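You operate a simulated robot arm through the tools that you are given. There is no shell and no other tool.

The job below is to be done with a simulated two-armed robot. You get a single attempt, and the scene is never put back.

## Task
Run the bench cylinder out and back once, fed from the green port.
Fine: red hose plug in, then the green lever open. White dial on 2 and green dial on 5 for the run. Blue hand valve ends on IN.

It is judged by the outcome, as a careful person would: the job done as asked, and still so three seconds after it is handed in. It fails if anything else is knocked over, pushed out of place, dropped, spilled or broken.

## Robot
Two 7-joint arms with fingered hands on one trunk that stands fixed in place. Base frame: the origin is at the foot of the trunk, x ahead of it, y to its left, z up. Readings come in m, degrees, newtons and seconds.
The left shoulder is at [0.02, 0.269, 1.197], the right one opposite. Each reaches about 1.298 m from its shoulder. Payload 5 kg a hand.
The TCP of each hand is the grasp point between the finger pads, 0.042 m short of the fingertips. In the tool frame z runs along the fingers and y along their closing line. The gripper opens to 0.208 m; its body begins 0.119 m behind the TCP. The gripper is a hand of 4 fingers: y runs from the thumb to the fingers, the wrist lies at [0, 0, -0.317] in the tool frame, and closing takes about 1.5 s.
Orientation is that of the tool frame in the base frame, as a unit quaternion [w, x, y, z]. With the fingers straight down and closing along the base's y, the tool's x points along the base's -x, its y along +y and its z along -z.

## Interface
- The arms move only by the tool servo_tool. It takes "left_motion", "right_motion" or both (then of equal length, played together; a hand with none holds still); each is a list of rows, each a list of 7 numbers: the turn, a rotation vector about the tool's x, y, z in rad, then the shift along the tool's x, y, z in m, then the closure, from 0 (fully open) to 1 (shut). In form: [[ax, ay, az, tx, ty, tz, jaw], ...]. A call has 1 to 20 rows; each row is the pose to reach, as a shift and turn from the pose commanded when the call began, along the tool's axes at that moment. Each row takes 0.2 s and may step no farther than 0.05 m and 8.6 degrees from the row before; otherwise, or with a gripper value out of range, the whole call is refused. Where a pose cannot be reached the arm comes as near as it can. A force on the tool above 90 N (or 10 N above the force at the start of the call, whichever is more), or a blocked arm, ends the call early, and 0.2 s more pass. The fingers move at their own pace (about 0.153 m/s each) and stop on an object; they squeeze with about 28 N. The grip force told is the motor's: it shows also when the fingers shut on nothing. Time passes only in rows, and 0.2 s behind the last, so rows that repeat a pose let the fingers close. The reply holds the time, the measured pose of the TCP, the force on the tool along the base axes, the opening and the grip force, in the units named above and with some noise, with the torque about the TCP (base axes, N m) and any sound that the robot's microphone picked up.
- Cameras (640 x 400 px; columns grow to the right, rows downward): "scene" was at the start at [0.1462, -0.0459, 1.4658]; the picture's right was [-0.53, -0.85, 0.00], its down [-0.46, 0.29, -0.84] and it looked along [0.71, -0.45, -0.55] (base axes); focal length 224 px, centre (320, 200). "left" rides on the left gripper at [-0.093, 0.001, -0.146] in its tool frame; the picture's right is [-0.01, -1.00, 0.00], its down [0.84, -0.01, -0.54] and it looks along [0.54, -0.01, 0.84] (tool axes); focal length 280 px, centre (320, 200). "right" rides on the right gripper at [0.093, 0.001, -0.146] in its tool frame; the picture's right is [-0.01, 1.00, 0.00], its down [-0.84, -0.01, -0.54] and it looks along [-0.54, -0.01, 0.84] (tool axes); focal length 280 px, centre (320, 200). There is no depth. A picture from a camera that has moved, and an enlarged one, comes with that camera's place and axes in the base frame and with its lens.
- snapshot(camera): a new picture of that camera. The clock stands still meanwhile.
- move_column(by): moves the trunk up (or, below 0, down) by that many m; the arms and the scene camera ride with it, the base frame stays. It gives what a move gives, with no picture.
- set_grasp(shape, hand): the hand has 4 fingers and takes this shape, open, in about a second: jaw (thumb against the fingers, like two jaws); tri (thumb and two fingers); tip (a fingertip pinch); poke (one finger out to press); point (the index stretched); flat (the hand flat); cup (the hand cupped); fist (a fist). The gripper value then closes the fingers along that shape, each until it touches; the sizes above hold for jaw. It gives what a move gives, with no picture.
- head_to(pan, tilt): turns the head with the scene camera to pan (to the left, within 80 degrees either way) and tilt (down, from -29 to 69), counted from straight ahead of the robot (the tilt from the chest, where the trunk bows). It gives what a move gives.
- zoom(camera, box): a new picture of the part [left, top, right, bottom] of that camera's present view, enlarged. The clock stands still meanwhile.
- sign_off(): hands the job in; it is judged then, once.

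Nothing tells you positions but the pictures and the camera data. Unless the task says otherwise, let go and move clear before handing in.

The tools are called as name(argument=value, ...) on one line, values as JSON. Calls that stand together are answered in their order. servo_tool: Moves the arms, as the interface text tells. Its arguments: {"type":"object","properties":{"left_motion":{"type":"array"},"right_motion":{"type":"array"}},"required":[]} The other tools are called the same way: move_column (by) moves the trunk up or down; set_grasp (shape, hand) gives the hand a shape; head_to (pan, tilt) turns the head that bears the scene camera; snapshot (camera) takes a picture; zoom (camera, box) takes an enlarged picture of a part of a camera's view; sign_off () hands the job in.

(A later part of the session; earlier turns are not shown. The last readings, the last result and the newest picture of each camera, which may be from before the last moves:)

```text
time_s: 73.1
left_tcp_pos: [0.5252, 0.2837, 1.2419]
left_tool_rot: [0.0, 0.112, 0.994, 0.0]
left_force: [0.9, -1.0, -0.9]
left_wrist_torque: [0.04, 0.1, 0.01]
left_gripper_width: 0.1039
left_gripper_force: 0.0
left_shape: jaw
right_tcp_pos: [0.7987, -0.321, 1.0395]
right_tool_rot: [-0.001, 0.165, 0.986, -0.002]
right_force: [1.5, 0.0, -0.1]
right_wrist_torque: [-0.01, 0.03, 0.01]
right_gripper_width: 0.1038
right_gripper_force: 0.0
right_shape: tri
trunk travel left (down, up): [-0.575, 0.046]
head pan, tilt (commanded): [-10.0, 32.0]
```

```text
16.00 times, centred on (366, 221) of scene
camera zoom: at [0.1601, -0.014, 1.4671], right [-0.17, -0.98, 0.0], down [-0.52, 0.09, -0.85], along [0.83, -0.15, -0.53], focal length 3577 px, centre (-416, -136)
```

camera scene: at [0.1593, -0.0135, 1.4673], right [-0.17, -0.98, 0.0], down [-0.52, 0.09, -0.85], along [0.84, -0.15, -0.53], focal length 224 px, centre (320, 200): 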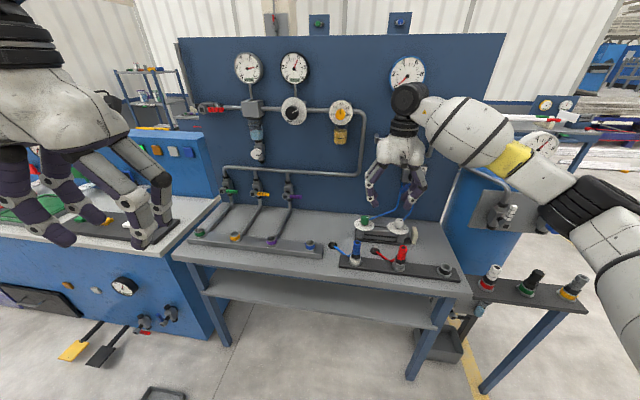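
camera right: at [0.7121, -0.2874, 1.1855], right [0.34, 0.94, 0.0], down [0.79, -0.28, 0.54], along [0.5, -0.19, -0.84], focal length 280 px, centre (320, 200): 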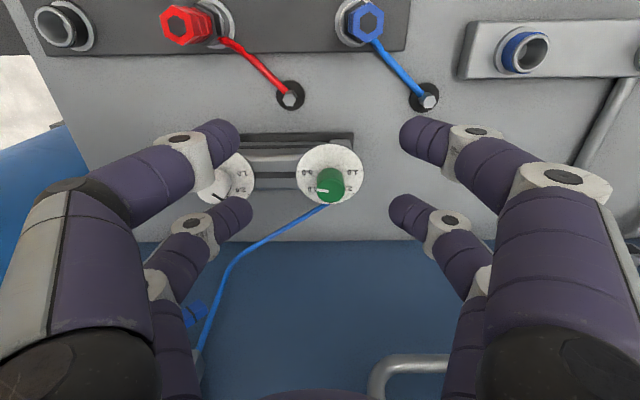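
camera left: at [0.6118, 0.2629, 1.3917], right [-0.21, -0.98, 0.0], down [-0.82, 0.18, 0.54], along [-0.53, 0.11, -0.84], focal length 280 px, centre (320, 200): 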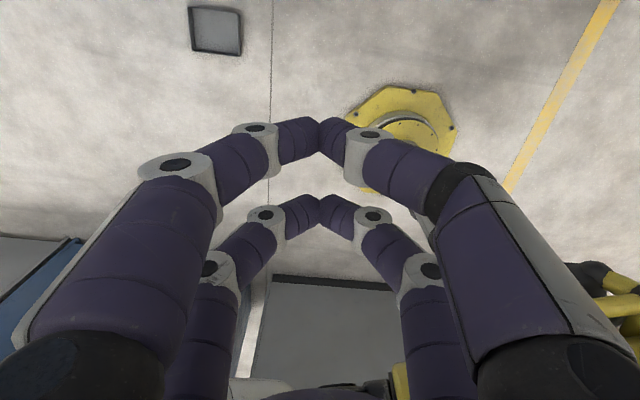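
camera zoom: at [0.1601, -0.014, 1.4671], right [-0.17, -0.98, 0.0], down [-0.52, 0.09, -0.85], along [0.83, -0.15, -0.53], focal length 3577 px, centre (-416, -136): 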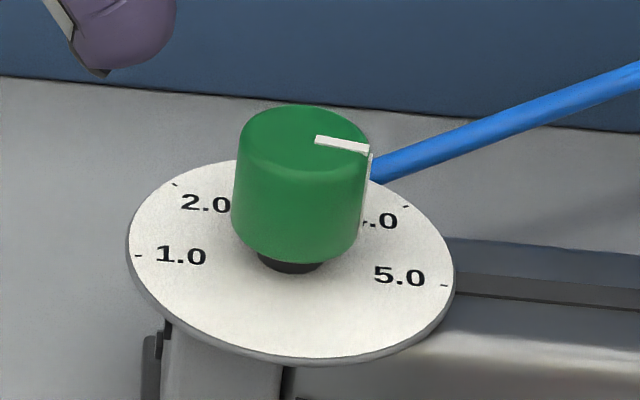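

Green now reads 5.0 in both views. I'll re-measure white once more from directly in front.

servo_tool(right_motion=[[0, 0, 0, 0, -0.045, 0, 0.5], [0, 0, 0, 0, -0.09, 0, 0.5], [0, 0, 0, 0, -0.13, 0, 0.5], [0, 0, 0, 0, -0.13, 0, 0.5]])

zoom(camera="right", box=[290, 145, 350, 205])

zoom(camera="scene", box=[388, 212, 408, 229])

```text
time_s: 74.1
left_tcp_pos: [0.522, 0.2843, 1.2421]
left_tool_rot: [0.0, 0.113, 0.994, 0.0]
left_force: [-1.1, 1.3, 0.0]
left_wrist_torque: [-0.13, -0.04, -0.01]
left_gripper_width: 0.1038
left_gripper_force: 0.1
left_shape: jaw
right_tcp_pos: [0.7592, -0.4461, 1.0419]
right_tool_rot: [0.0, 0.164, 0.986, -0.002]
right_force: [0.5, 1.3, 0.3]
right_wrist_torque: [-0.14, -0.01, 0.0]
right_gripper_width: 0.104
right_gripper_force: 0.0
right_shape: tri
trunk travel left (down, up): [-0.575, 0.046]
head pan, tilt (commanded): [-10.0, 32.0]
```

```text
6.67 times, centred on (320, 175) of right
camera zoom: at [0.6708, -0.4125, 1.1868], right [0.34, 0.94, 0.0], down [0.79, -0.28, 0.54], along [0.51, -0.18, -0.84], focal length 1869 px, centre (320, 367)
```

zoom: 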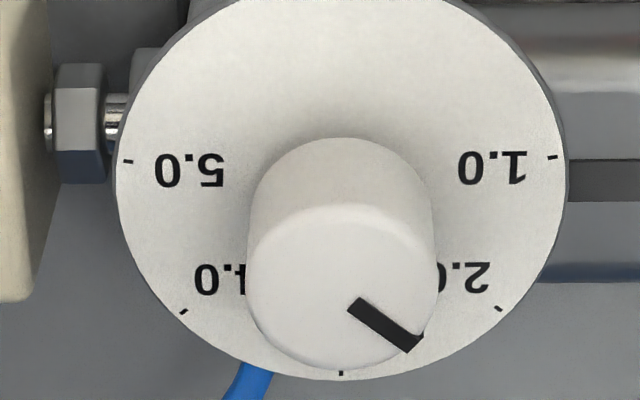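

```text
16.00 times, centred on (398, 220) of scene
camera zoom: at [0.159, -0.0127, 1.4674], right [-0.17, -0.98, 0.0], down [-0.52, 0.09, -0.85], along [0.84, -0.15, -0.53], focal length 3577 px, centre (-928, -128)
```

zoom: 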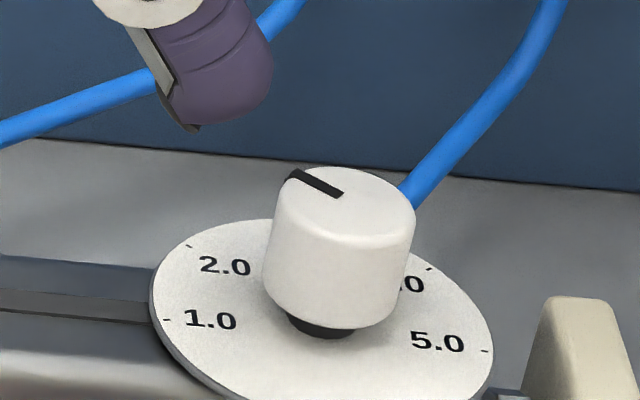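

White reads 1.98 and green 5.0: the dials are set. Next I'll look closely at the red plug with the right camera before fetching it with the left hand.

servo_tool(right_motion=[[0, 0, 0, 0.041, -0.002, -0.005, 0.3], [0, 0, 0, 0.082, -0.004, -0.01, 0.3], [0, 0, 0, 0.123, -0.006, -0.015, 0.3], [0, 0, 0, 0.165, -0.008, -0.018, 0.3], [0, 0, 0, 0.165, -0.008, -0.018, 0.3]])

snapshot(camera="right")

zoom(camera="right", box=[270, 100, 430, 220])

zoom(camera="scene", box=[370, 230, 430, 275])

zoom(camera="scene", box=[185, 170, 265, 250])

```text
time_s: 75.3
left_tcp_pos: [0.5232, 0.283, 1.2437]
left_tool_rot: [0.0, 0.113, 0.994, 0.0]
left_force: [0.0, 0.0, 0.1]
left_wrist_torque: [0.01, 0.01, 0.01]
left_gripper_width: 0.104
left_gripper_force: 0.1
left_shape: jaw
right_tcp_pos: [0.5993, -0.3954, 1.0562]
right_tool_rot: [0.0, 0.165, 0.986, -0.002]
right_force: [0.5, 0.0, 0.0]
right_wrist_torque: [-0.01, 0.03, -0.01]
right_gripper_width: 0.1448
right_gripper_force: 0.1
right_shape: tri
trunk travel left (down, up): [-0.575, 0.046]
head pan, tilt (commanded): [-10.0, 32.0]
```

```text
taken
camera right: at [0.5107, -0.3633, 1.2028], right [0.34, 0.94, 0.0], down [0.79, -0.28, 0.54], along [0.51, -0.19, -0.84], focal length 280 px, centre (320, 200)
```

right: 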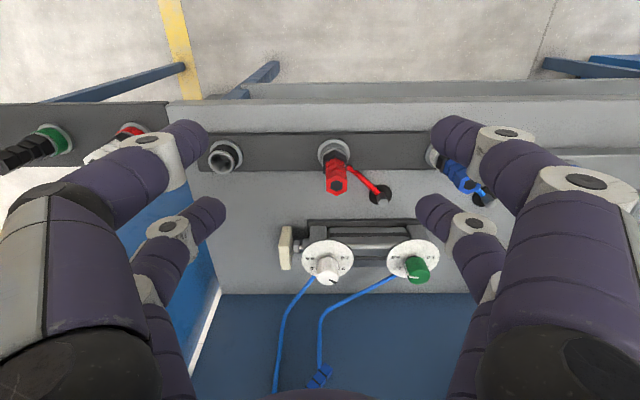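

```text
3.33 times, centred on (350, 160) of right
camera zoom: at [0.5107, -0.3633, 1.2028], right [0.34, 0.94, 0.0], down [0.79, -0.28, 0.54], along [0.51, -0.19, -0.84], focal length 935 px, centre (220, 333)
```

zoom: 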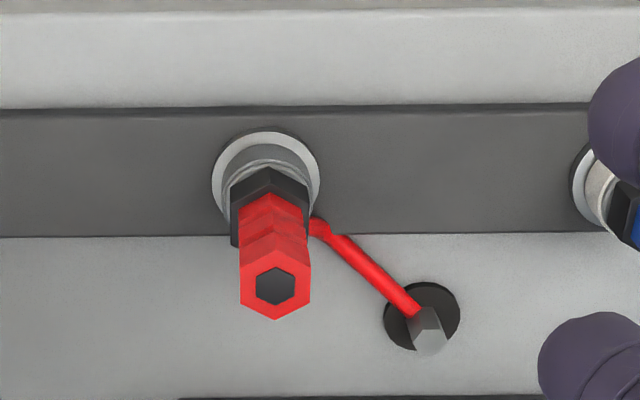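

```text
8.89 times, centred on (400, 252) of scene
camera zoom: at [0.1593, -0.0139, 1.4673], right [-0.17, -0.98, 0.0], down [-0.52, 0.09, -0.85], along [0.83, -0.15, -0.53], focal length 1987 px, centre (-391, -267)
```

zoom: 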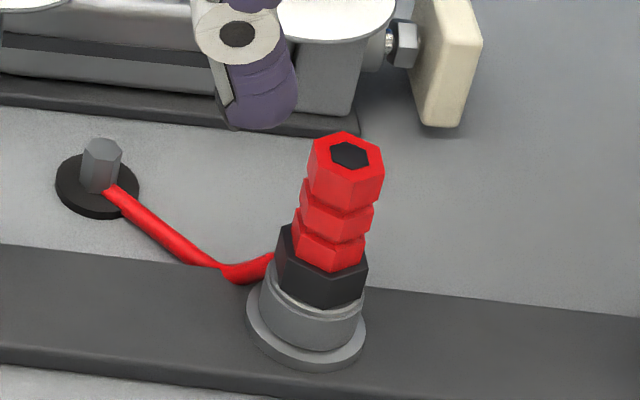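

```text
5.00 times, centred on (225, 210) of scene
camera zoom: at [0.1593, -0.0139, 1.4673], right [-0.17, -0.98, 0.0], down [-0.52, 0.09, -0.85], along [0.83, -0.15, -0.53], focal length 1118 px, centre (795, 150)
```

zoom: 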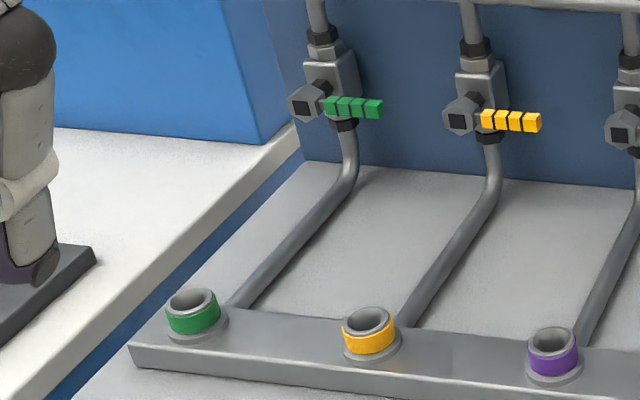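

The red plug stands at about (0.677, -0.403) with its top at z 0.907; its hex grip is about 2.6–3 cm across with flats facing along the bench. I'll park the right hand aside, then bring the left hand over the plug.

servo_tool(right_motion=[[0, 0, 0, 0.0114, -0.0436, -0.0125, 0.3], [0, 0, 0, 0.0229, -0.0872, -0.025, 0.3], [0, 0, 0, 0.0343, -0.1308, -0.0375, 0.3], [0, 0, 0, 0.0458, -0.1744, -0.05, 0.3], [0, 0, 0, 0.0572, -0.218, -0.0625, 0.3], [0, 0, 0, 0.0686, -0.2616, -0.075, 0.3], [0, 0, 0, 0.08, -0.3052, -0.0875, 0.3], [0, 0, 0, 0.0915, -0.3488, -0.1, 0.3], [0, 0, 0, 0.0915, -0.3488, -0.1, 0.3]])

servo_tool(left_motion=[[0, 0, 0.007, -0.0172, -0.0394, 0.006, 0.55], [0, 0, 0.014, -0.0345, -0.0788, 0.012, 0.55], [0, 0, 0.021, -0.0517, -0.1183, 0.018, 0.55], [0, 0, 0.028, -0.069, -0.1577, 0.024, 0.55], [0, 0, 0.035, -0.0862, -0.1971, 0.03, 0.55], [0, 0, 0.042, -0.1034, -0.2365, 0.036, 0.55], [0, 0, 0.049, -0.1207, -0.2759, 0.042, 0.55], [0, 0, 0.056, -0.1379, -0.3154, 0.048, 0.55], [0, 0, 0.056, -0.1379, -0.3154, 0.048, 0.55]])

snapshot(camera="scene")

```text
time_s: 77.5
left_tcp_pos: [0.5223, 0.2833, 1.2428]
left_tool_rot: [0.001, 0.113, 0.994, -0.001]
left_force: [-0.2, 2.0, 1.1]
left_wrist_torque: [-0.15, -0.03, 0.03]
left_gripper_width: 0.1039
left_gripper_force: 0.1
left_shape: jaw
right_tcp_pos: [0.3885, -0.6754, 0.9935]
right_tool_rot: [-0.196, 0.161, 0.967, -0.035]
right_force: [-0.2, 0.9, 0.5]
right_wrist_torque: [-0.1, -0.02, 0.06]
right_gripper_width: 0.1453
right_gripper_force: 0.1
right_shape: tri
right hand out of reach, approached as far as the arm can: row 7, 8, 9
trunk travel left (down, up): [-0.575, 0.046]
head pan, tilt (commanded): [-10.0, 32.0]
stopped in row 9 (right hand): the arm was blocked; the commanded pose is now the measured one
```

```text
time_s: 79.5
left_tcp_pos: [0.5855, -0.0572, 1.1965]
left_tool_rot: [0.0, 0.141, 0.99, 0.001]
left_force: [-0.3, 0.6, 0.7]
left_wrist_torque: [-0.1, -0.02, 0.02]
left_gripper_width: 0.0939
left_gripper_force: 0.0
left_shape: jaw
right_tcp_pos: [0.3895, -0.6759, 0.9922]
right_tool_rot: [-0.196, 0.162, 0.966, -0.036]
right_force: [0.4, 0.3, 0.1]
right_wrist_torque: [-0.05, 0.01, 0.01]
right_gripper_width: 0.1455
right_gripper_force: 0.2
right_shape: tri
trunk travel left (down, up): [-0.575, 0.046]
head pan, tilt (commanded): [-10.0, 32.0]
```

```text
taken
camera scene: at [0.1591, -0.0131, 1.4675], right [-0.17, -0.98, 0.0], down [-0.52, 0.09, -0.85], along [0.84, -0.15, -0.53], focal length 224 px, centre (320, 200)
```

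scene: 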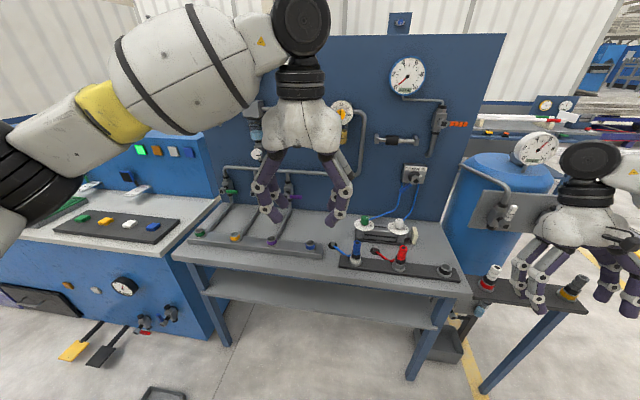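

The right hand sagged a little as that spot was out of its comfortable range; it's not touching anything. I'll raise and level it to a good parking spot.

servo_tool(right_motion=[[-0.02, -0.06, 0, 0.009, 0.014, -0.0245, 0.3], [-0.05, -0.14, 0, 0.018, 0.028, -0.049, 0.3], [-0.08, -0.22, 0, 0.027, 0.042, -0.0736, 0.3], [-0.107, -0.3, 0, 0.036, 0.056, -0.098, 0.3], [-0.134, -0.377, 0, 0.044, 0.069, -0.1227, 0.3], [-0.134, -0.377, 0, 0.044, 0.085, -0.1227, 0.3], [-0.134, -0.377, 0, 0.044, 0.085, -0.1227, 0.3]])

snapshot(camera="right")

snapshot(camera="left")

```text
time_s: 81.1
left_tcp_pos: [0.5858, -0.0575, 1.1963]
left_tool_rot: [0.0, 0.142, 0.99, 0.0]
left_force: [0.0, 0.2, -0.5]
left_wrist_torque: [0.01, -0.08, -0.04]
left_gripper_width: 0.0938
left_gripper_force: 0.0
left_shape: jaw
right_tcp_pos: [0.4227, -0.5807, 1.1095]
right_tool_rot: [-0.001, 0.164, 0.986, 0.0]
right_force: [-0.2, 0.5, 0.1]
right_wrist_torque: [-0.05, 0.01, 0.02]
right_gripper_width: 0.1452
right_gripper_force: 0.1
right_shape: tri
trunk travel left (down, up): [-0.575, 0.046]
head pan, tilt (commanded): [-10.0, 32.0]
```

```text
taken
camera right: at [0.3337, -0.5487, 1.2563], right [0.34, 0.94, 0.0], down [0.79, -0.29, 0.54], along [0.51, -0.18, -0.84], focal length 280 px, centre (320, 200)
```

right: 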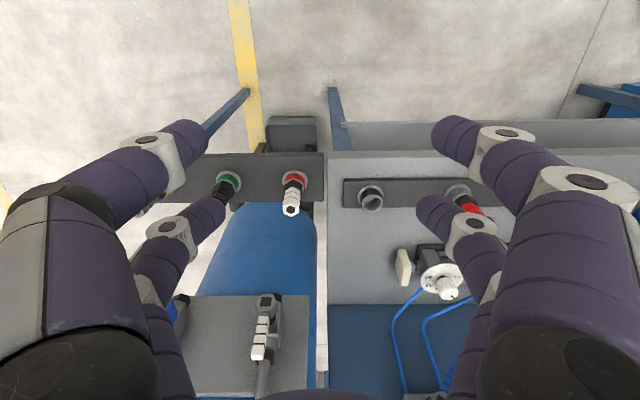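

```text
taken
camera left: at [0.6749, -0.0831, 1.3434], right [-0.27, -0.96, 0.0], down [-0.81, 0.23, 0.54], along [-0.52, 0.14, -0.84], focal length 280 px, centre (320, 200)
```

left: 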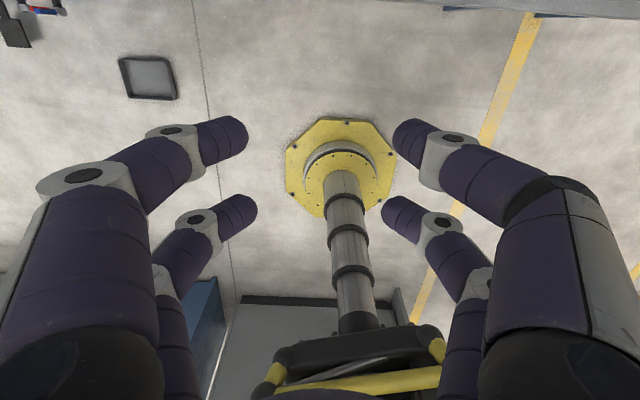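

Both hands are fine. Now the left hand continues to above the red plug.

servo_tool(left_motion=[[0, 0, 0.007, -0.0195, -0.0381, 0.008, 0.6], [0, 0, 0.014, -0.039, -0.0761, 0.016, 0.6], [0, 0, 0.021, -0.0585, -0.1142, 0.024, 0.6], [0, 0, 0.028, -0.078, -0.1523, 0.032, 0.6], [0, 0, 0.034, -0.0975, -0.1903, 0.04, 0.6], [0, 0, 0.041, -0.117, -0.2284, 0.05, 0.6], [0, 0, 0.048, -0.1365, -0.2664, 0.058, 0.6], [0, 0, 0.054, -0.156, -0.3045, 0.066, 0.6], [0, 0, 0.054, -0.156, -0.3045, 0.066, 0.6]])

snapshot(camera="left")

snapshot(camera="scene")

```text
time_s: 83.3
left_tcp_pos: [0.7001, -0.226, 1.1681]
left_tool_rot: [0.002, 0.106, 0.994, -0.019]
left_force: [0.5, 1.1, -0.5]
left_wrist_torque: [-0.12, 0.06, -0.01]
left_gripper_width: 0.083
left_gripper_force: 0.1
left_shape: jaw
left hand out of reach, approached as far as the arm can: row 6, 7, 8, 9
right_tcp_pos: [0.4233, -0.5792, 1.1103]
right_tool_rot: [-0.001, 0.164, 0.986, 0.0]
right_force: [0.9, 1.4, 0.4]
right_wrist_torque: [-0.16, 0.05, -0.02]
right_gripper_width: 0.1452
right_gripper_force: 0.0
right_shape: tri
trunk travel left (down, up): [-0.575, 0.046]
head pan, tilt (commanded): [-10.0, 32.0]
stopped in row 9 (left hand): the arm was blocked; the commanded pose is now the measured one
```

```text
taken
camera left: at [0.7906, -0.2401, 1.3159], right [-0.2, -0.98, 0.04], down [-0.83, 0.19, 0.53], along [-0.53, 0.08, -0.85], focal length 280 px, centre (320, 200)
```

left: 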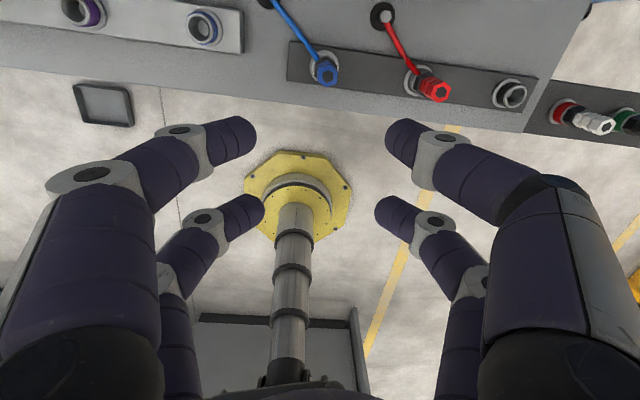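

```text
taken
camera scene: at [0.1596, -0.0124, 1.4674], right [-0.17, -0.98, 0.0], down [-0.52, 0.09, -0.85], along [0.84, -0.15, -0.53], focal length 224 px, centre (320, 200)
```

scene: 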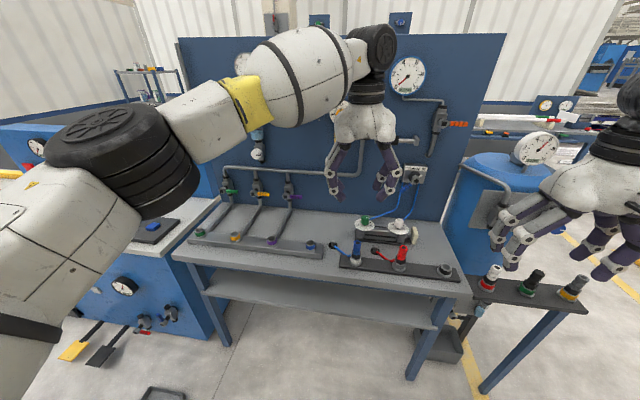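

The left hand ran out of range at this yaw, well clear of everything. The yaw seems to be the limiting thing, so I'll turn it counter-clockwise (the plug's hex repeats every 60°) and test.

servo_tool(left_motion=[[0, 0, -0.14, 0, 0, 0, 0.6], [0, 0, -0.28, 0, 0, 0, 0.6], [0, 0, -0.42, 0, 0, 0, 0.6]])

servo_tool(left_motion=[[0, 0, -0.14, 0, 0, 0, 0.6], [0, 0, -0.28, 0, 0, 0, 0.6], [0, 0, -0.42, 0, 0, 0, 0.6], [0, 0, -0.5, 0, 0, 0, 0.6]])

```text
time_s: 84.1
left_tcp_pos: [0.6984, -0.2285, 1.1676]
left_tool_rot: [-0.002, -0.104, 0.994, -0.018]
left_force: [0.3, -0.1, -0.4]
left_wrist_torque: [-0.04, -0.01, 0.0]
left_gripper_width: 0.0831
left_gripper_force: 0.1
left_shape: jaw
right_tcp_pos: [0.4248, -0.5816, 1.1105]
right_tool_rot: [-0.001, 0.165, 0.986, 0.0]
right_force: [-1.2, 0.4, -0.1]
right_wrist_torque: [0.03, -0.01, 0.02]
right_gripper_width: 0.1456
right_gripper_force: 0.1
right_shape: tri
trunk travel left (down, up): [-0.575, 0.046]
head pan, tilt (commanded): [-10.0, 32.0]
```

```text
time_s: 85.1
left_tcp_pos: [0.6982, -0.2289, 1.1689]
left_tool_rot: [-0.006, -0.346, 0.938, -0.016]
left_force: [0.8, 0.4, 0.7]
left_wrist_torque: [0.02, 0.04, 0.03]
left_gripper_width: 0.0832
left_gripper_force: 0.0
left_shape: jaw
right_tcp_pos: [0.4224, -0.5811, 1.1098]
right_tool_rot: [-0.001, 0.165, 0.986, 0.0]
right_force: [-1.3, 0.5, -0.6]
right_wrist_torque: [-0.01, 0.0, 0.04]
right_gripper_width: 0.1455
right_gripper_force: 0.1
right_shape: tri
trunk travel left (down, up): [-0.575, 0.046]
head pan, tilt (commanded): [-10.0, 32.0]
```

That works: the yaw is now -40.5° with no limit. Moving over the plug, horizontally first.

servo_tool(left_motion=[[-0.006, -0.005, 0, 0.0305, -0.0233, 0.0011, 0.6], [-0.013, -0.011, 0, 0.061, -0.0466, 0.0023, 0.6], [-0.02, -0.017, 0, 0.0915, -0.0699, 0.0034, 0.6], [-0.026, -0.0222, 0, 0.122, -0.093, 0.0045, 0.6], [-0.026, -0.0222, 0, 0.122, -0.093, 0.0045, 0.6]])

snapshot(camera="left")

```text
time_s: 86.5
left_tcp_pos: [0.7457, -0.1911, 1.1862]
left_tool_rot: [-0.013, -0.398, 0.917, -0.02]
left_force: [0.1, 0.3, 0.3]
left_wrist_torque: [-0.08, 0.05, -0.01]
left_gripper_width: 0.083
left_gripper_force: 0.1
left_shape: jaw
left hand out of reach, approached as far as the arm can: row 2, 3, 4, 5
right_tcp_pos: [0.4238, -0.5807, 1.1103]
right_tool_rot: [0.0, 0.165, 0.986, 0.001]
right_force: [0.2, 1.2, 0.9]
right_wrist_torque: [-0.1, 0.04, -0.02]
right_gripper_width: 0.1454
right_gripper_force: 0.1
right_shape: tri
trunk travel left (down, up): [-0.575, 0.046]
head pan, tilt (commanded): [-10.0, 32.0]
stopped in row 5 (left hand): the arm was blocked; the commanded pose is now the measured one
```

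```text
taken
camera left: at [0.8086, -0.1168, 1.3301], right [0.74, -0.67, 0.03], down [-0.56, -0.6, 0.57], along [-0.37, -0.44, -0.82], focal length 280 px, centre (320, 200)
```

left: 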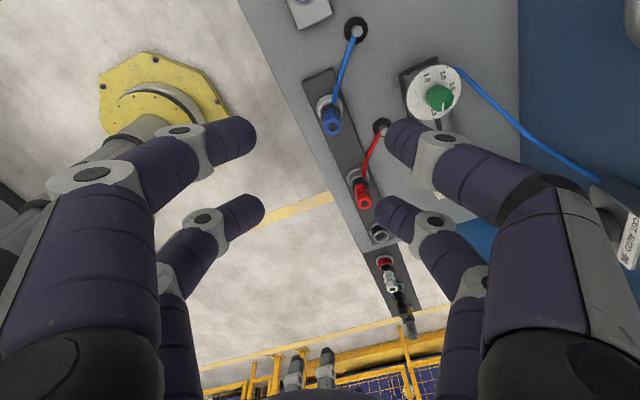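

The left arm cannot reach across to the plug with a vertical hand. The right arm, leaning forward, may be able to carry the plug all the way, so I'll bring the left arm back home first.

servo_tool(left_motion=[[-0.0026, -0.0021, 0.04, -0.0151, 0.0412, -0.0057, 0.5], [-0.0051, -0.0042, 0.08, -0.0302, 0.0824, -0.0114, 0.5], [-0.0077, -0.0063, 0.12, -0.0453, 0.1236, -0.0171, 0.5], [-0.0102, -0.0085, 0.16, -0.0605, 0.1648, -0.0228, 0.5], [-0.0128, -0.0106, 0.2, -0.0756, 0.206, -0.0285, 0.5], [-0.0154, -0.0127, 0.24, -0.0907, 0.2472, -0.0342, 0.5], [-0.0179, -0.0148, 0.28, -0.1058, 0.2884, -0.0399, 0.5], [-0.0205, -0.0169, 0.32, -0.1209, 0.3296, -0.0456, 0.5], [-0.023, -0.019, 0.36, -0.136, 0.3708, -0.0513, 0.5], [-0.0256, -0.0211, 0.4, -0.1511, 0.412, -0.057, 0.5], [-0.0282, -0.0232, 0.44, -0.1662, 0.4532, -0.0627, 0.5], [-0.0307, -0.0254, 0.48, -0.1814, 0.4944, -0.0684, 0.5], [-0.0333, -0.0275, 0.52, -0.1965, 0.5356, -0.0741, 0.5], [-0.0358, -0.0296, 0.56, -0.2116, 0.5768, -0.0798, 0.5], [-0.0384, -0.0317, 0.6, -0.2267, 0.618, -0.0855, 0.5], [-0.0384, -0.0317, 0.6, -0.2267, 0.618, -0.0855, 0.5]])

snapshot(camera="scene")

```text
time_s: 89.9
left_tcp_pos: [0.4492, 0.3945, 1.2476]
left_tool_rot: [0.001, -0.105, 0.994, 0.002]
left_force: [0.2, -0.6, 0.3]
left_wrist_torque: [0.13, 0.04, 0.02]
left_gripper_width: 0.1037
left_gripper_force: 0.0
left_shape: jaw
right_tcp_pos: [0.4218, -0.5813, 1.1095]
right_tool_rot: [-0.001, 0.166, 0.986, 0.001]
right_force: [-0.5, -1.0, -0.9]
right_wrist_torque: [0.11, 0.03, 0.04]
right_gripper_width: 0.1454
right_gripper_force: 0.1
right_shape: tri
trunk travel left (down, up): [-0.575, 0.046]
head pan, tilt (commanded): [-10.0, 32.0]
```

```text
taken
camera scene: at [0.1595, -0.0151, 1.4672], right [-0.17, -0.98, 0.0], down [-0.52, 0.09, -0.85], along [0.83, -0.15, -0.53], focal length 224 px, centre (320, 200)
```

scene: 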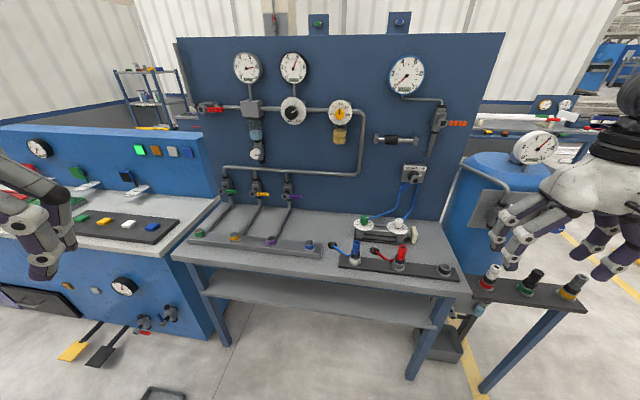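

The left arm is clear. Now the right hand goes above the rack and leans forward about 50°, to test this posture.

servo_tool(right_motion=[[0, -0.125, 0, -0.0173, 0.0364, 0.0, 0.5], [0, -0.25, 0, -0.0347, 0.0728, 0.0, 0.5], [0, -0.375, 0, -0.052, 0.1092, 0.0, 0.5], [0, -0.5, 0, -0.0694, 0.1455, 0.0, 0.5], [0, -0.625, 0, -0.0867, 0.1819, 0.005, 0.5], [0, -0.75, 0, -0.1041, 0.2183, 0.01, 0.5], [0, -0.873, 0, -0.1214, 0.2547, 0.01, 0.5], [0, -0.873, 0, -0.1214, 0.2547, 0.01, 0.5]])

snapshot(camera="scene")

snapshot(camera="right")

```text
time_s: 91.7
left_tcp_pos: [0.448, 0.3956, 1.2482]
left_tool_rot: [0.0, -0.104, 0.995, 0.002]
left_force: [-0.2, -0.2, 0.7]
left_wrist_torque: [0.08, -0.04, -0.03]
left_gripper_width: 0.1034
left_gripper_force: 0.0
left_shape: jaw
right_tcp_pos: [0.6307, -0.3925, 1.0975]
right_tool_rot: [0.417, 0.147, 0.894, -0.067]
right_force: [-0.6, -1.1, -0.1]
right_wrist_torque: [0.05, -0.02, 0.0]
right_gripper_width: 0.1045
right_gripper_force: 0.0
right_shape: tri
right hand out of reach, approached as far as the arm can: row 6, 7, 8
trunk travel left (down, up): [-0.575, 0.046]
head pan, tilt (commanded): [-10.0, 32.0]
```

```text
taken
camera scene: at [0.1589, -0.0145, 1.4676], right [-0.17, -0.98, 0.0], down [-0.52, 0.09, -0.85], along [0.84, -0.15, -0.53], focal length 224 px, centre (320, 200)
```

scene: 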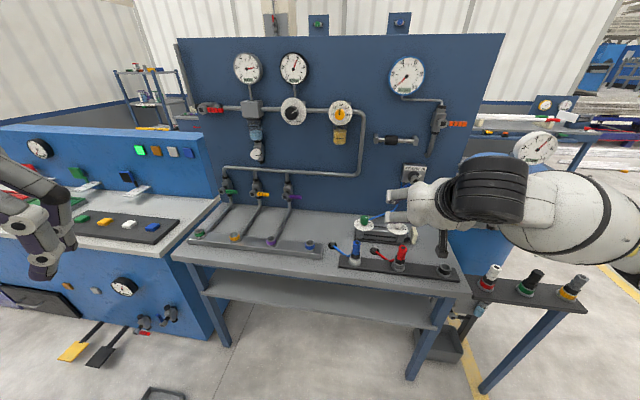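

```text
taken
camera right: at [0.4665, -0.3348, 1.1197], right [0.33, 0.94, 0.01], down [0.12, -0.05, 0.99], along [0.94, -0.33, -0.13], focal length 280 px, centre (320, 200)
```

right: 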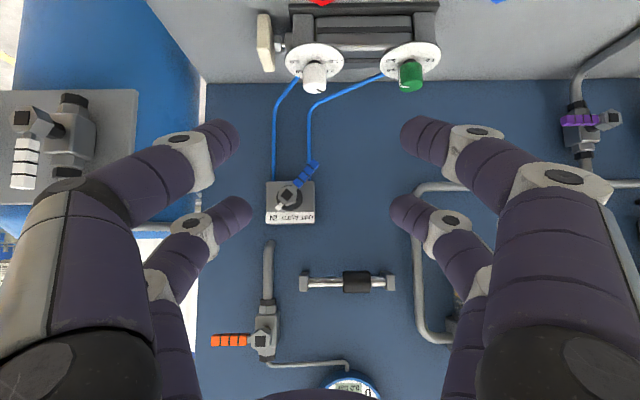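

The forward lean is reached (near a limit here because it's close to the body). I'll now carry the empty hand stepwise toward the green port to test whether this arm can get there.

servo_tool(right_motion=[[-0.0443, 0, -0.0372, -0.0025, 0.0429, 0.0032, 0.5], [-0.0885, 0, -0.0744, -0.005, 0.0858, 0.0064, 0.5], [-0.1328, 0, -0.1115, -0.0075, 0.1287, 0.0095, 0.5], [-0.177, 0, -0.1487, -0.01, 0.1716, 0.0127, 0.5], [-0.2213, 0, -0.1859, -0.0124, 0.2145, 0.0159, 0.5], [-0.2655, 0, -0.2231, -0.0149, 0.2574, 0.0191, 0.5], [-0.3098, 0, -0.2602, -0.0174, 0.3003, 0.0222, 0.5], [-0.354, 0, -0.2974, -0.0199, 0.3432, 0.0254, 0.5], [-0.354, 0, -0.2974, -0.0199, 0.3432, 0.0254, 0.5]])

snapshot(camera="scene")

```text
time_s: 93.7
left_tcp_pos: [0.4486, 0.3953, 1.2473]
left_tool_rot: [0.0, -0.105, 0.994, 0.002]
left_force: [0.5, 0.1, -0.2]
left_wrist_torque: [0.07, 0.04, -0.01]
left_gripper_width: 0.1035
left_gripper_force: 0.0
left_shape: jaw
right_tcp_pos: [0.7711, -0.0772, 1.0975]
right_tool_rot: [0.421, -0.059, 0.905, 0.028]
right_force: [0.8, -1.0, 0.3]
right_wrist_torque: [0.04, 0.02, 0.04]
right_gripper_width: 0.1042
right_gripper_force: 0.0
right_shape: tri
trunk travel left (down, up): [-0.575, 0.046]
head pan, tilt (commanded): [-10.0, 32.0]
```

```text
taken
camera scene: at [0.1592, -0.0144, 1.4675], right [-0.17, -0.98, 0.0], down [-0.52, 0.09, -0.85], along [0.84, -0.15, -0.53], focal length 224 px, centre (320, 200)
```

scene: 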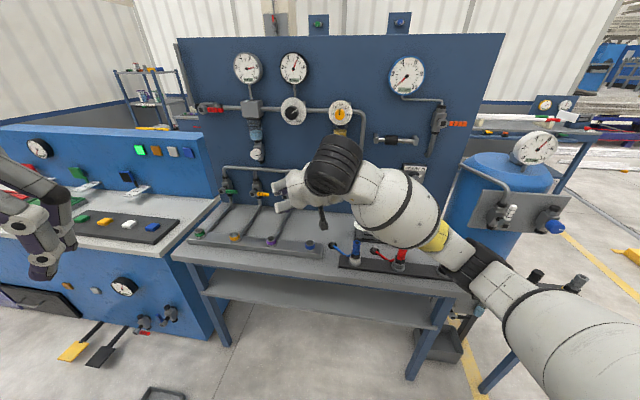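

No limits so far. I continue toward the green port in the same way.

servo_tool(right_motion=[[-0.0443, 0, -0.0372, -0.0138, 0.0384, 0.0164, 0.5], [-0.0885, 0, -0.0744, -0.0276, 0.0768, 0.0329, 0.5], [-0.1328, 0, -0.1115, -0.0414, 0.1152, 0.0493, 0.5], [-0.177, 0, -0.1487, -0.0552, 0.1536, 0.0657, 0.5], [-0.2213, 0, -0.1859, -0.069, 0.192, 0.0821, 0.5]])

servo_tool(right_motion=[[-0.0443, 0, -0.0372, -0.0205, 0.0362, 0.0143, 0.5], [-0.0885, 0, -0.0744, -0.041, 0.0724, 0.0287, 0.5], [-0.1328, 0, -0.1115, -0.0615, 0.1085, 0.043, 0.5], [-0.1328, 0, -0.1115, -0.0615, 0.1085, 0.043, 0.5]])

snapshot(camera="scene")

snapshot(camera="right")

```text
time_s: 94.9
left_tcp_pos: [0.449, 0.3972, 1.2447]
left_tool_rot: [0.0, -0.105, 0.994, 0.0]
left_force: [0.7, 0.3, -0.6]
left_wrist_torque: [-0.11, -0.01, 0.02]
left_gripper_width: 0.1039
left_gripper_force: 0.0
left_shape: jaw
right_tcp_pos: [0.8524, 0.1266, 1.0962]
right_tool_rot: [0.413, -0.189, 0.887, 0.088]
right_force: [-0.3, 0.4, 0.0]
right_wrist_torque: [-0.05, -0.04, -0.05]
right_gripper_width: 0.1042
right_gripper_force: 0.1
right_shape: tri
trunk travel left (down, up): [-0.575, 0.046]
head pan, tilt (commanded): [-10.0, 32.0]
```

```text
time_s: 95.9
left_tcp_pos: [0.4495, 0.3951, 1.2459]
left_tool_rot: [0.0, -0.105, 0.995, 0.002]
left_force: [-0.2, -0.3, 0.1]
left_wrist_torque: [0.12, 0.05, 0.0]
left_gripper_width: 0.1037
left_gripper_force: 0.0
left_shape: jaw
right_tcp_pos: [0.8738, 0.2525, 1.1171]
right_tool_rot: [0.403, -0.264, 0.867, 0.124]
right_force: [1.1, -1.3, 0.3]
right_wrist_torque: [0.1, 0.01, 0.09]
right_gripper_width: 0.104
right_gripper_force: 0.0
right_shape: tri
trunk travel left (down, up): [-0.575, 0.046]
head pan, tilt (commanded): [-10.0, 32.0]
```

```text
taken
camera scene: at [0.1596, -0.0148, 1.4674], right [-0.17, -0.98, 0.0], down [-0.52, 0.09, -0.85], along [0.83, -0.15, -0.53], focal length 224 px, centre (320, 200)
```

scene: 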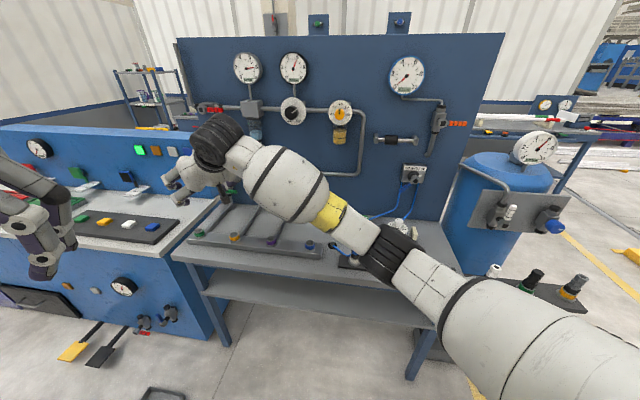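

```text
taken
camera right: at [0.73, 0.1582, 1.1382], right [-0.55, 0.83, 0.01], down [0.12, 0.06, 0.99], along [0.83, 0.55, -0.13], focal length 280 px, centre (320, 200)
```

right: 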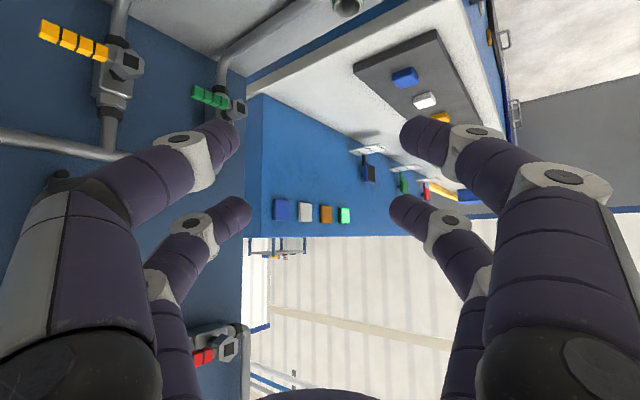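

The right arm reaches this far with no trouble. I'll test the hover pose right above the green port with a 40° lean.

servo_tool(right_motion=[[0, 0.044, 0, 0.0037, 0.0088, 0.0332, 0.6], [0, 0.0875, 0, 0.0075, 0.0176, 0.0664, 0.6], [0, 0.131, 0, 0.0112, 0.0264, 0.0996, 0.6], [0, 0.175, 0, 0.0149, 0.0352, 0.1328, 0.6], [0, 0.175, 0, 0.0149, 0.0352, 0.1328, 0.6]])

snapshot(camera="right")

snapshot(camera="scene")

```text
time_s: 97.3
left_tcp_pos: [0.4503, 0.3951, 1.247]
left_tool_rot: [0.0, -0.105, 0.994, 0.002]
left_force: [1.4, -1.4, 0.1]
left_wrist_torque: [0.24, 0.16, 0.0]
left_gripper_width: 0.1035
left_gripper_force: 0.0
left_shape: jaw
right_tcp_pos: [0.9844, 0.2549, 0.9896]
right_tool_rot: [0.321, -0.241, 0.913, 0.08]
right_force: [1.0, -1.7, -0.2]
right_wrist_torque: [0.16, 0.06, 0.1]
right_gripper_width: 0.0833
right_gripper_force: 0.1
right_shape: tri
trunk travel left (down, up): [-0.575, 0.046]
head pan, tilt (commanded): [-10.0, 32.0]
stopped in row 5 (right hand): the arm was blocked; the commanded pose is now the measured one
```

```text
taken
camera right: at [0.8384, 0.1774, 1.0454], right [-0.48, 0.88, 0.0], down [0.28, 0.15, 0.95], along [0.83, 0.46, -0.32], focal length 280 px, centre (320, 200)
```

right: 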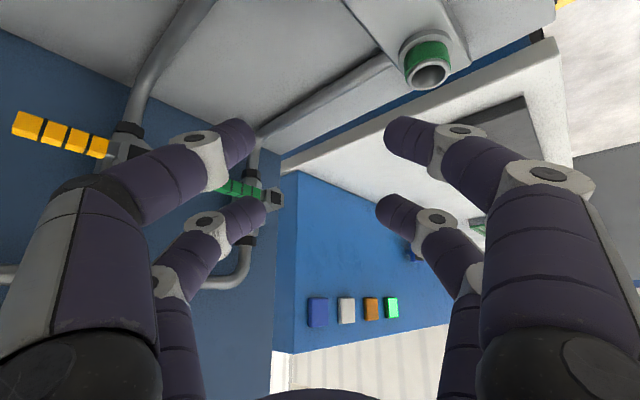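

```text
taken
camera scene: at [0.1608, -0.0156, 1.467], right [-0.17, -0.98, 0.0], down [-0.52, 0.09, -0.85], along [0.83, -0.15, -0.53], focal length 224 px, centre (320, 200)
```

scene: 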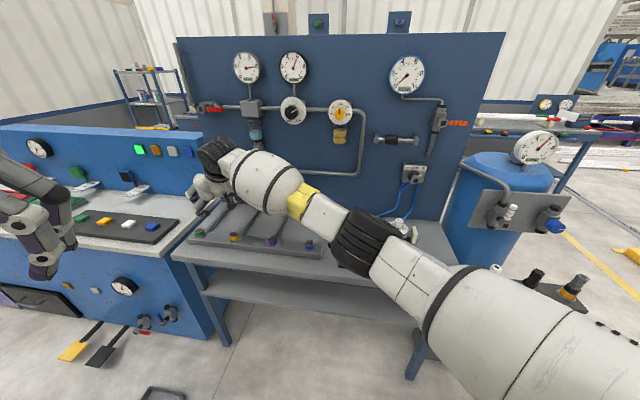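

The arm hit a joint limit in that direction. If the hand points more to the left (azimuth 60°), the wrist stays within its range, so I'll back off and try that.

servo_tool(right_motion=[[-0.0759, -0.0394, -0.0755, 0.0051, 0.0056, -0.0196, 0.6], [-0.1518, -0.0787, -0.1509, 0.0102, 0.0112, -0.0392, 0.6], [-0.2277, -0.1181, -0.2264, 0.0153, 0.0168, -0.0588, 0.6], [-0.3036, -0.1574, -0.3018, 0.0204, 0.0224, -0.0784, 0.6], [-0.3795, -0.1968, -0.3773, 0.0255, 0.028, -0.098, 0.6], [-0.3795, -0.1968, -0.3773, 0.0255, 0.028, -0.098, 0.6]])

```text
time_s: 98.7
left_tcp_pos: [0.4474, 0.3968, 1.2469]
left_tool_rot: [0.001, -0.106, 0.994, 0.001]
left_force: [-0.2, 0.1, -0.5]
left_wrist_torque: [-0.02, 0.02, 0.01]
left_gripper_width: 0.1037
left_gripper_force: 0.0
left_shape: jaw
right_tcp_pos: [0.8926, 0.2492, 1.052]
right_tool_rot: [0.366, -0.457, 0.782, 0.213]
right_force: [-0.5, 0.7, -0.7]
right_wrist_torque: [-0.04, -0.03, -0.02]
right_gripper_width: 0.0831
right_gripper_force: 0.0
right_shape: tri
trunk travel left (down, up): [-0.575, 0.046]
head pan, tilt (commanded): [-10.0, 32.0]
```

Good, no limit with this heading. Now to hover above the green port.

servo_tool(right_motion=[[0, 0, 0, -0.0051, -0.0037, 0.033, 0.6], [0, 0, 0, -0.0102, -0.0073, 0.066, 0.6], [0, 0, 0, -0.0153, -0.011, 0.0991, 0.6], [0, 0, 0, -0.0153, -0.011, 0.0991, 0.6]])

snapshot(camera="right")

snapshot(camera="scene")

```text
time_s: 99.7
left_tcp_pos: [0.4477, 0.3951, 1.248]
left_tool_rot: [0.001, -0.106, 0.994, 0.002]
left_force: [0.0, -0.7, -0.4]
left_wrist_torque: [0.09, 0.01, 0.02]
left_gripper_width: 0.1036
left_gripper_force: 0.1
left_shape: jaw
right_tcp_pos: [0.9452, 0.3172, 1.0028]
right_tool_rot: [0.367, -0.456, 0.782, 0.213]
right_force: [0.6, -0.8, 0.7]
right_wrist_torque: [0.04, 0.02, 0.05]
right_gripper_width: 0.0832
right_gripper_force: 0.0
right_shape: tri
trunk travel left (down, up): [-0.575, 0.046]
head pan, tilt (commanded): [-10.0, 32.0]
```

```text
taken
camera right: at [0.8581, 0.1694, 1.0241], right [-0.86, 0.5, 0.01], down [0.07, 0.1, 0.99], along [0.5, 0.86, -0.13], focal length 280 px, centre (320, 200)
```

right: 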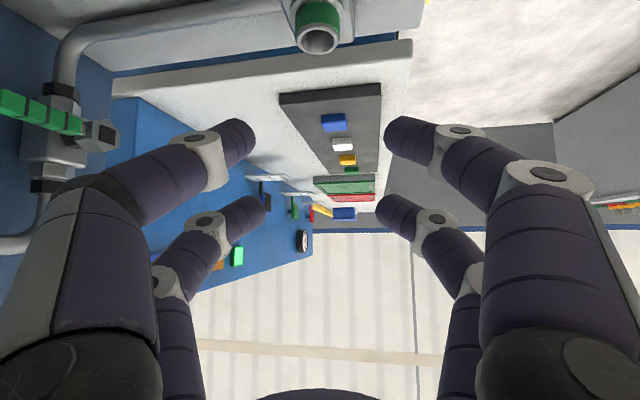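

```text
taken
camera scene: at [0.1592, -0.0147, 1.4675], right [-0.17, -0.98, 0.0], down [-0.52, 0.09, -0.85], along [0.84, -0.15, -0.53], focal length 224 px, centre (320, 200)
```

scene: 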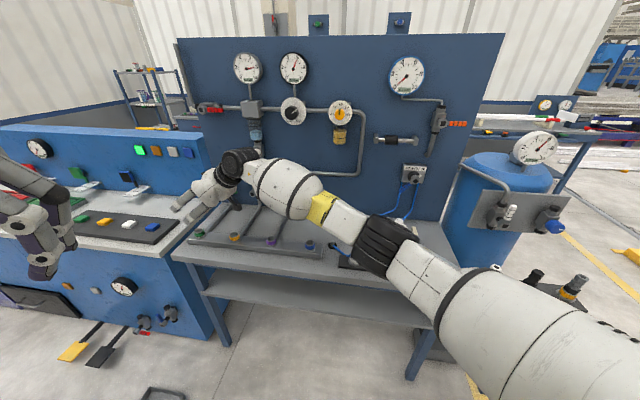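

The right hand reaches the hover over the green port, whose rim is at about (0.969, 0.359, 0.859). So this arm can do the whole transfer; I'll go back to the plug with heading 40.5°, which matches its hex flats.

servo_tool(right_motion=[[0.0137, 0, 0.0115, 0.0239, -0.005, -0.0367, 0.6], [0.0274, 0, 0.023, 0.0478, -0.0101, -0.0735, 0.6], [0.0411, 0, 0.0345, 0.0718, -0.0151, -0.1102, 0.6], [0.0549, 0, 0.046, 0.0957, -0.0202, -0.147, 0.6], [0.0686, 0, 0.0576, 0.1196, -0.0252, -0.1837, 0.6], [0.0823, 0, 0.0691, 0.1435, -0.0303, -0.2205, 0.6], [0.096, 0, 0.0806, 0.1674, -0.0353, -0.2572, 0.6], [0.1097, 0, 0.0921, 0.1914, -0.0404, -0.2939, 0.6], [0.1234, 0, 0.1036, 0.2153, -0.0454, -0.3307, 0.6], [0.1372, 0, 0.1151, 0.2392, -0.0505, -0.3674, 0.6], [0.1509, 0, 0.1266, 0.2631, -0.0555, -0.4042, 0.6], [0.1646, 0, 0.1381, 0.2871, -0.0606, -0.4409, 0.6], [0.1783, 0, 0.1496, 0.311, -0.0656, -0.4776, 0.6], [0.192, 0, 0.1611, 0.3349, -0.0707, -0.5144, 0.6], [0.2057, 0, 0.1727, 0.3588, -0.0757, -0.5511, 0.6], [0.2195, 0, 0.1842, 0.3827, -0.0808, -0.5879, 0.6], [0.2332, 0, 0.1957, 0.4067, -0.0858, -0.6246, 0.6], [0.2469, 0, 0.2072, 0.4306, -0.0909, -0.6614, 0.6], [0.2606, 0, 0.2187, 0.4545, -0.0959, -0.6981, 0.6], [0.2606, 0, 0.2187, 0.4545, -0.0959, -0.6981, 0.6]])

snapshot(camera="right")

snapshot(camera="scene")

```text
time_s: 103.9
left_tcp_pos: [0.4482, 0.3965, 1.2469]
left_tool_rot: [0.001, -0.105, 0.994, 0.002]
left_force: [0.8, -0.1, -1.1]
left_wrist_torque: [0.09, 0.04, -0.02]
left_gripper_width: 0.1037
left_gripper_force: 0.0
left_shape: jaw
right_tcp_pos: [0.62, -0.4504, 1.1015]
right_tool_rot: [0.396, -0.318, 0.849, 0.148]
right_force: [0.1, 0.1, -1.7]
right_wrist_torque: [0.06, -0.06, -0.01]
right_gripper_width: 0.0831
right_gripper_force: 0.1
right_shape: tri
trunk travel left (down, up): [-0.575, 0.046]
head pan, tilt (commanded): [-10.0, 32.0]
```

```text
taken
camera right: at [0.4883, -0.5609, 1.1233], right [-0.65, 0.76, 0.01], down [0.1, 0.07, 0.99], along [0.75, 0.65, -0.13], focal length 280 px, centre (320, 200)
```

right: 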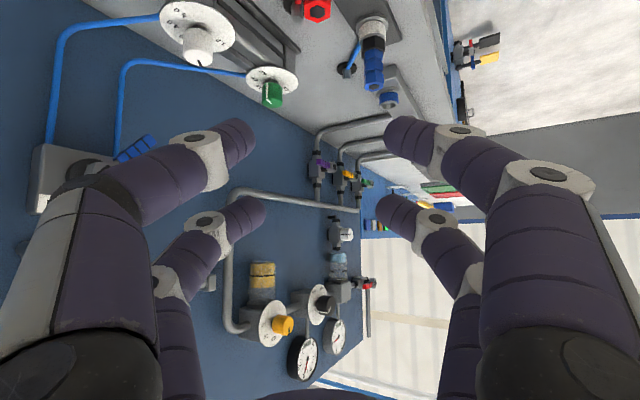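

```text
taken
camera scene: at [0.1596, -0.0143, 1.4671], right [-0.17, -0.98, 0.0], down [-0.52, 0.09, -0.85], along [0.83, -0.15, -0.53], focal length 224 px, centre (320, 200)
```

scene: 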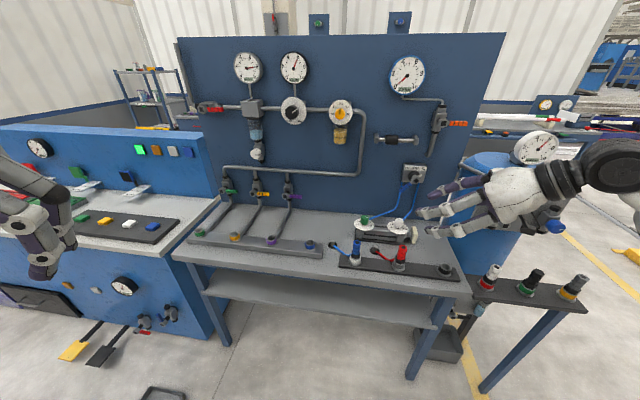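

Good posture above the plug. I'll lower to just above it and check alignment in both cameras.

servo_tool(right_motion=[[0, 0, 0, 0.0237, -0.0006, 0.0322, 0.66], [0, 0, 0, 0.0475, -0.0011, 0.0644, 0.66], [0, 0, 0, 0.0712, -0.0017, 0.0966, 0.66], [0, 0, 0, 0.0712, -0.0017, 0.0966, 0.66]])

snapshot(camera="right")

zoom(camera="scene", box=[350, 170, 490, 300])

```text
time_s: 104.9
left_tcp_pos: [0.449, 0.3982, 1.2463]
left_tool_rot: [0.0, -0.106, 0.994, 0.001]
left_force: [0.0, 0.3, -0.9]
left_wrist_torque: [-0.13, 0.07, -0.01]
left_gripper_width: 0.1038
left_gripper_force: 0.2
left_shape: jaw
right_tcp_pos: [0.6443, -0.4319, 0.9841]
right_tool_rot: [0.397, -0.318, 0.848, 0.148]
right_force: [0.3, -0.8, 0.1]
right_wrist_torque: [-0.06, 0.03, -0.03]
right_gripper_width: 0.071
right_gripper_force: 0.0
right_shape: tri
trunk travel left (down, up): [-0.575, 0.046]
head pan, tilt (commanded): [-10.0, 32.0]
```

```text
taken
camera right: at [0.5125, -0.5433, 1.0055], right [-0.65, 0.76, 0.01], down [0.1, 0.08, 0.99], along [0.75, 0.65, -0.13], focal length 280 px, centre (320, 200)
```

right: 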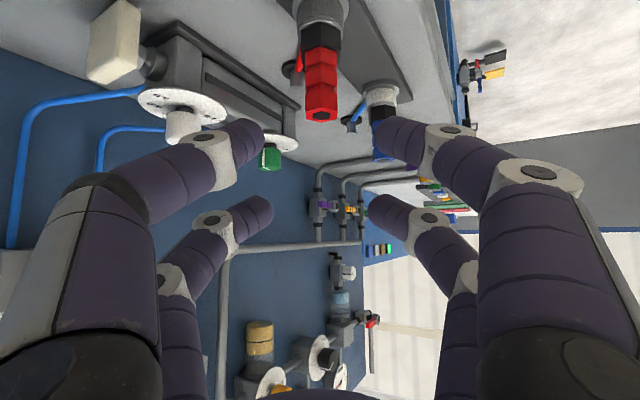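

```text
3.08 times, centred on (420, 235) of scene
camera zoom: at [0.1596, -0.0133, 1.4675], right [-0.17, -0.98, 0.0], down [-0.52, 0.09, -0.85], along [0.84, -0.15, -0.53], focal length 688 px, centre (12, 92)
```

zoom: 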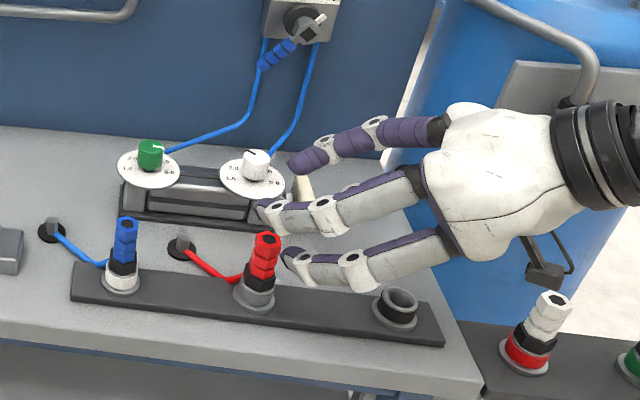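

The plug is centred between the fingers. I'll lower the hand around it, keeping the fingers open.

servo_tool(right_motion=[[0, 0, 0, 0.0248, 0.0008, 0.0198, 0.66], [0, 0, 0, 0.0495, 0.0015, 0.0396, 0.66], [0, 0, 0, 0.0743, 0.0023, 0.0594, 0.66], [0, 0, 0, 0.0743, 0.0023, 0.0594, 0.66]])

snapshot(camera="right")

zoom(camera="scene", box=[350, 190, 470, 290])

```text
time_s: 105.9
left_tcp_pos: [0.447, 0.3964, 1.248]
left_tool_rot: [0.002, -0.105, 0.994, 0.002]
left_force: [-0.5, 0.4, -0.2]
left_wrist_torque: [-0.05, -0.05, -0.02]
left_gripper_width: 0.1033
left_gripper_force: 0.1
left_shape: jaw
right_tcp_pos: [0.6423, -0.433, 0.8899]
right_tool_rot: [0.396, -0.318, 0.848, 0.147]
right_force: [-0.3, 0.1, 0.9]
right_wrist_torque: [-0.02, -0.01, -0.02]
right_gripper_width: 0.0707
right_gripper_force: 0.1
right_shape: tri
trunk travel left (down, up): [-0.575, 0.046]
head pan, tilt (commanded): [-10.0, 32.0]
```

```text
taken
camera right: at [0.5106, -0.5444, 0.9107], right [-0.65, 0.76, 0.01], down [0.1, 0.08, 0.99], along [0.75, 0.65, -0.13], focal length 280 px, centre (320, 200)
```

right: 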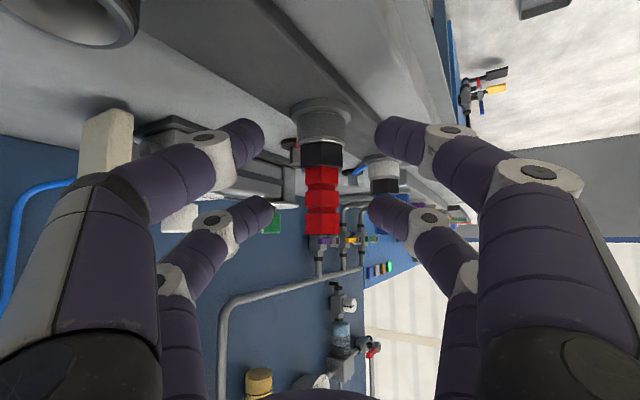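

```text
4.00 times, centred on (410, 240) of scene
camera zoom: at [0.1588, -0.0137, 1.4675], right [-0.17, -0.98, 0.0], down [-0.52, 0.09, -0.85], along [0.84, -0.15, -0.53], focal length 894 px, centre (-40, 40)
```

zoom: 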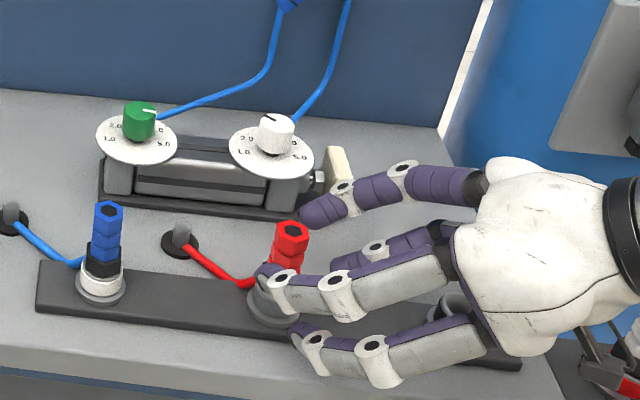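

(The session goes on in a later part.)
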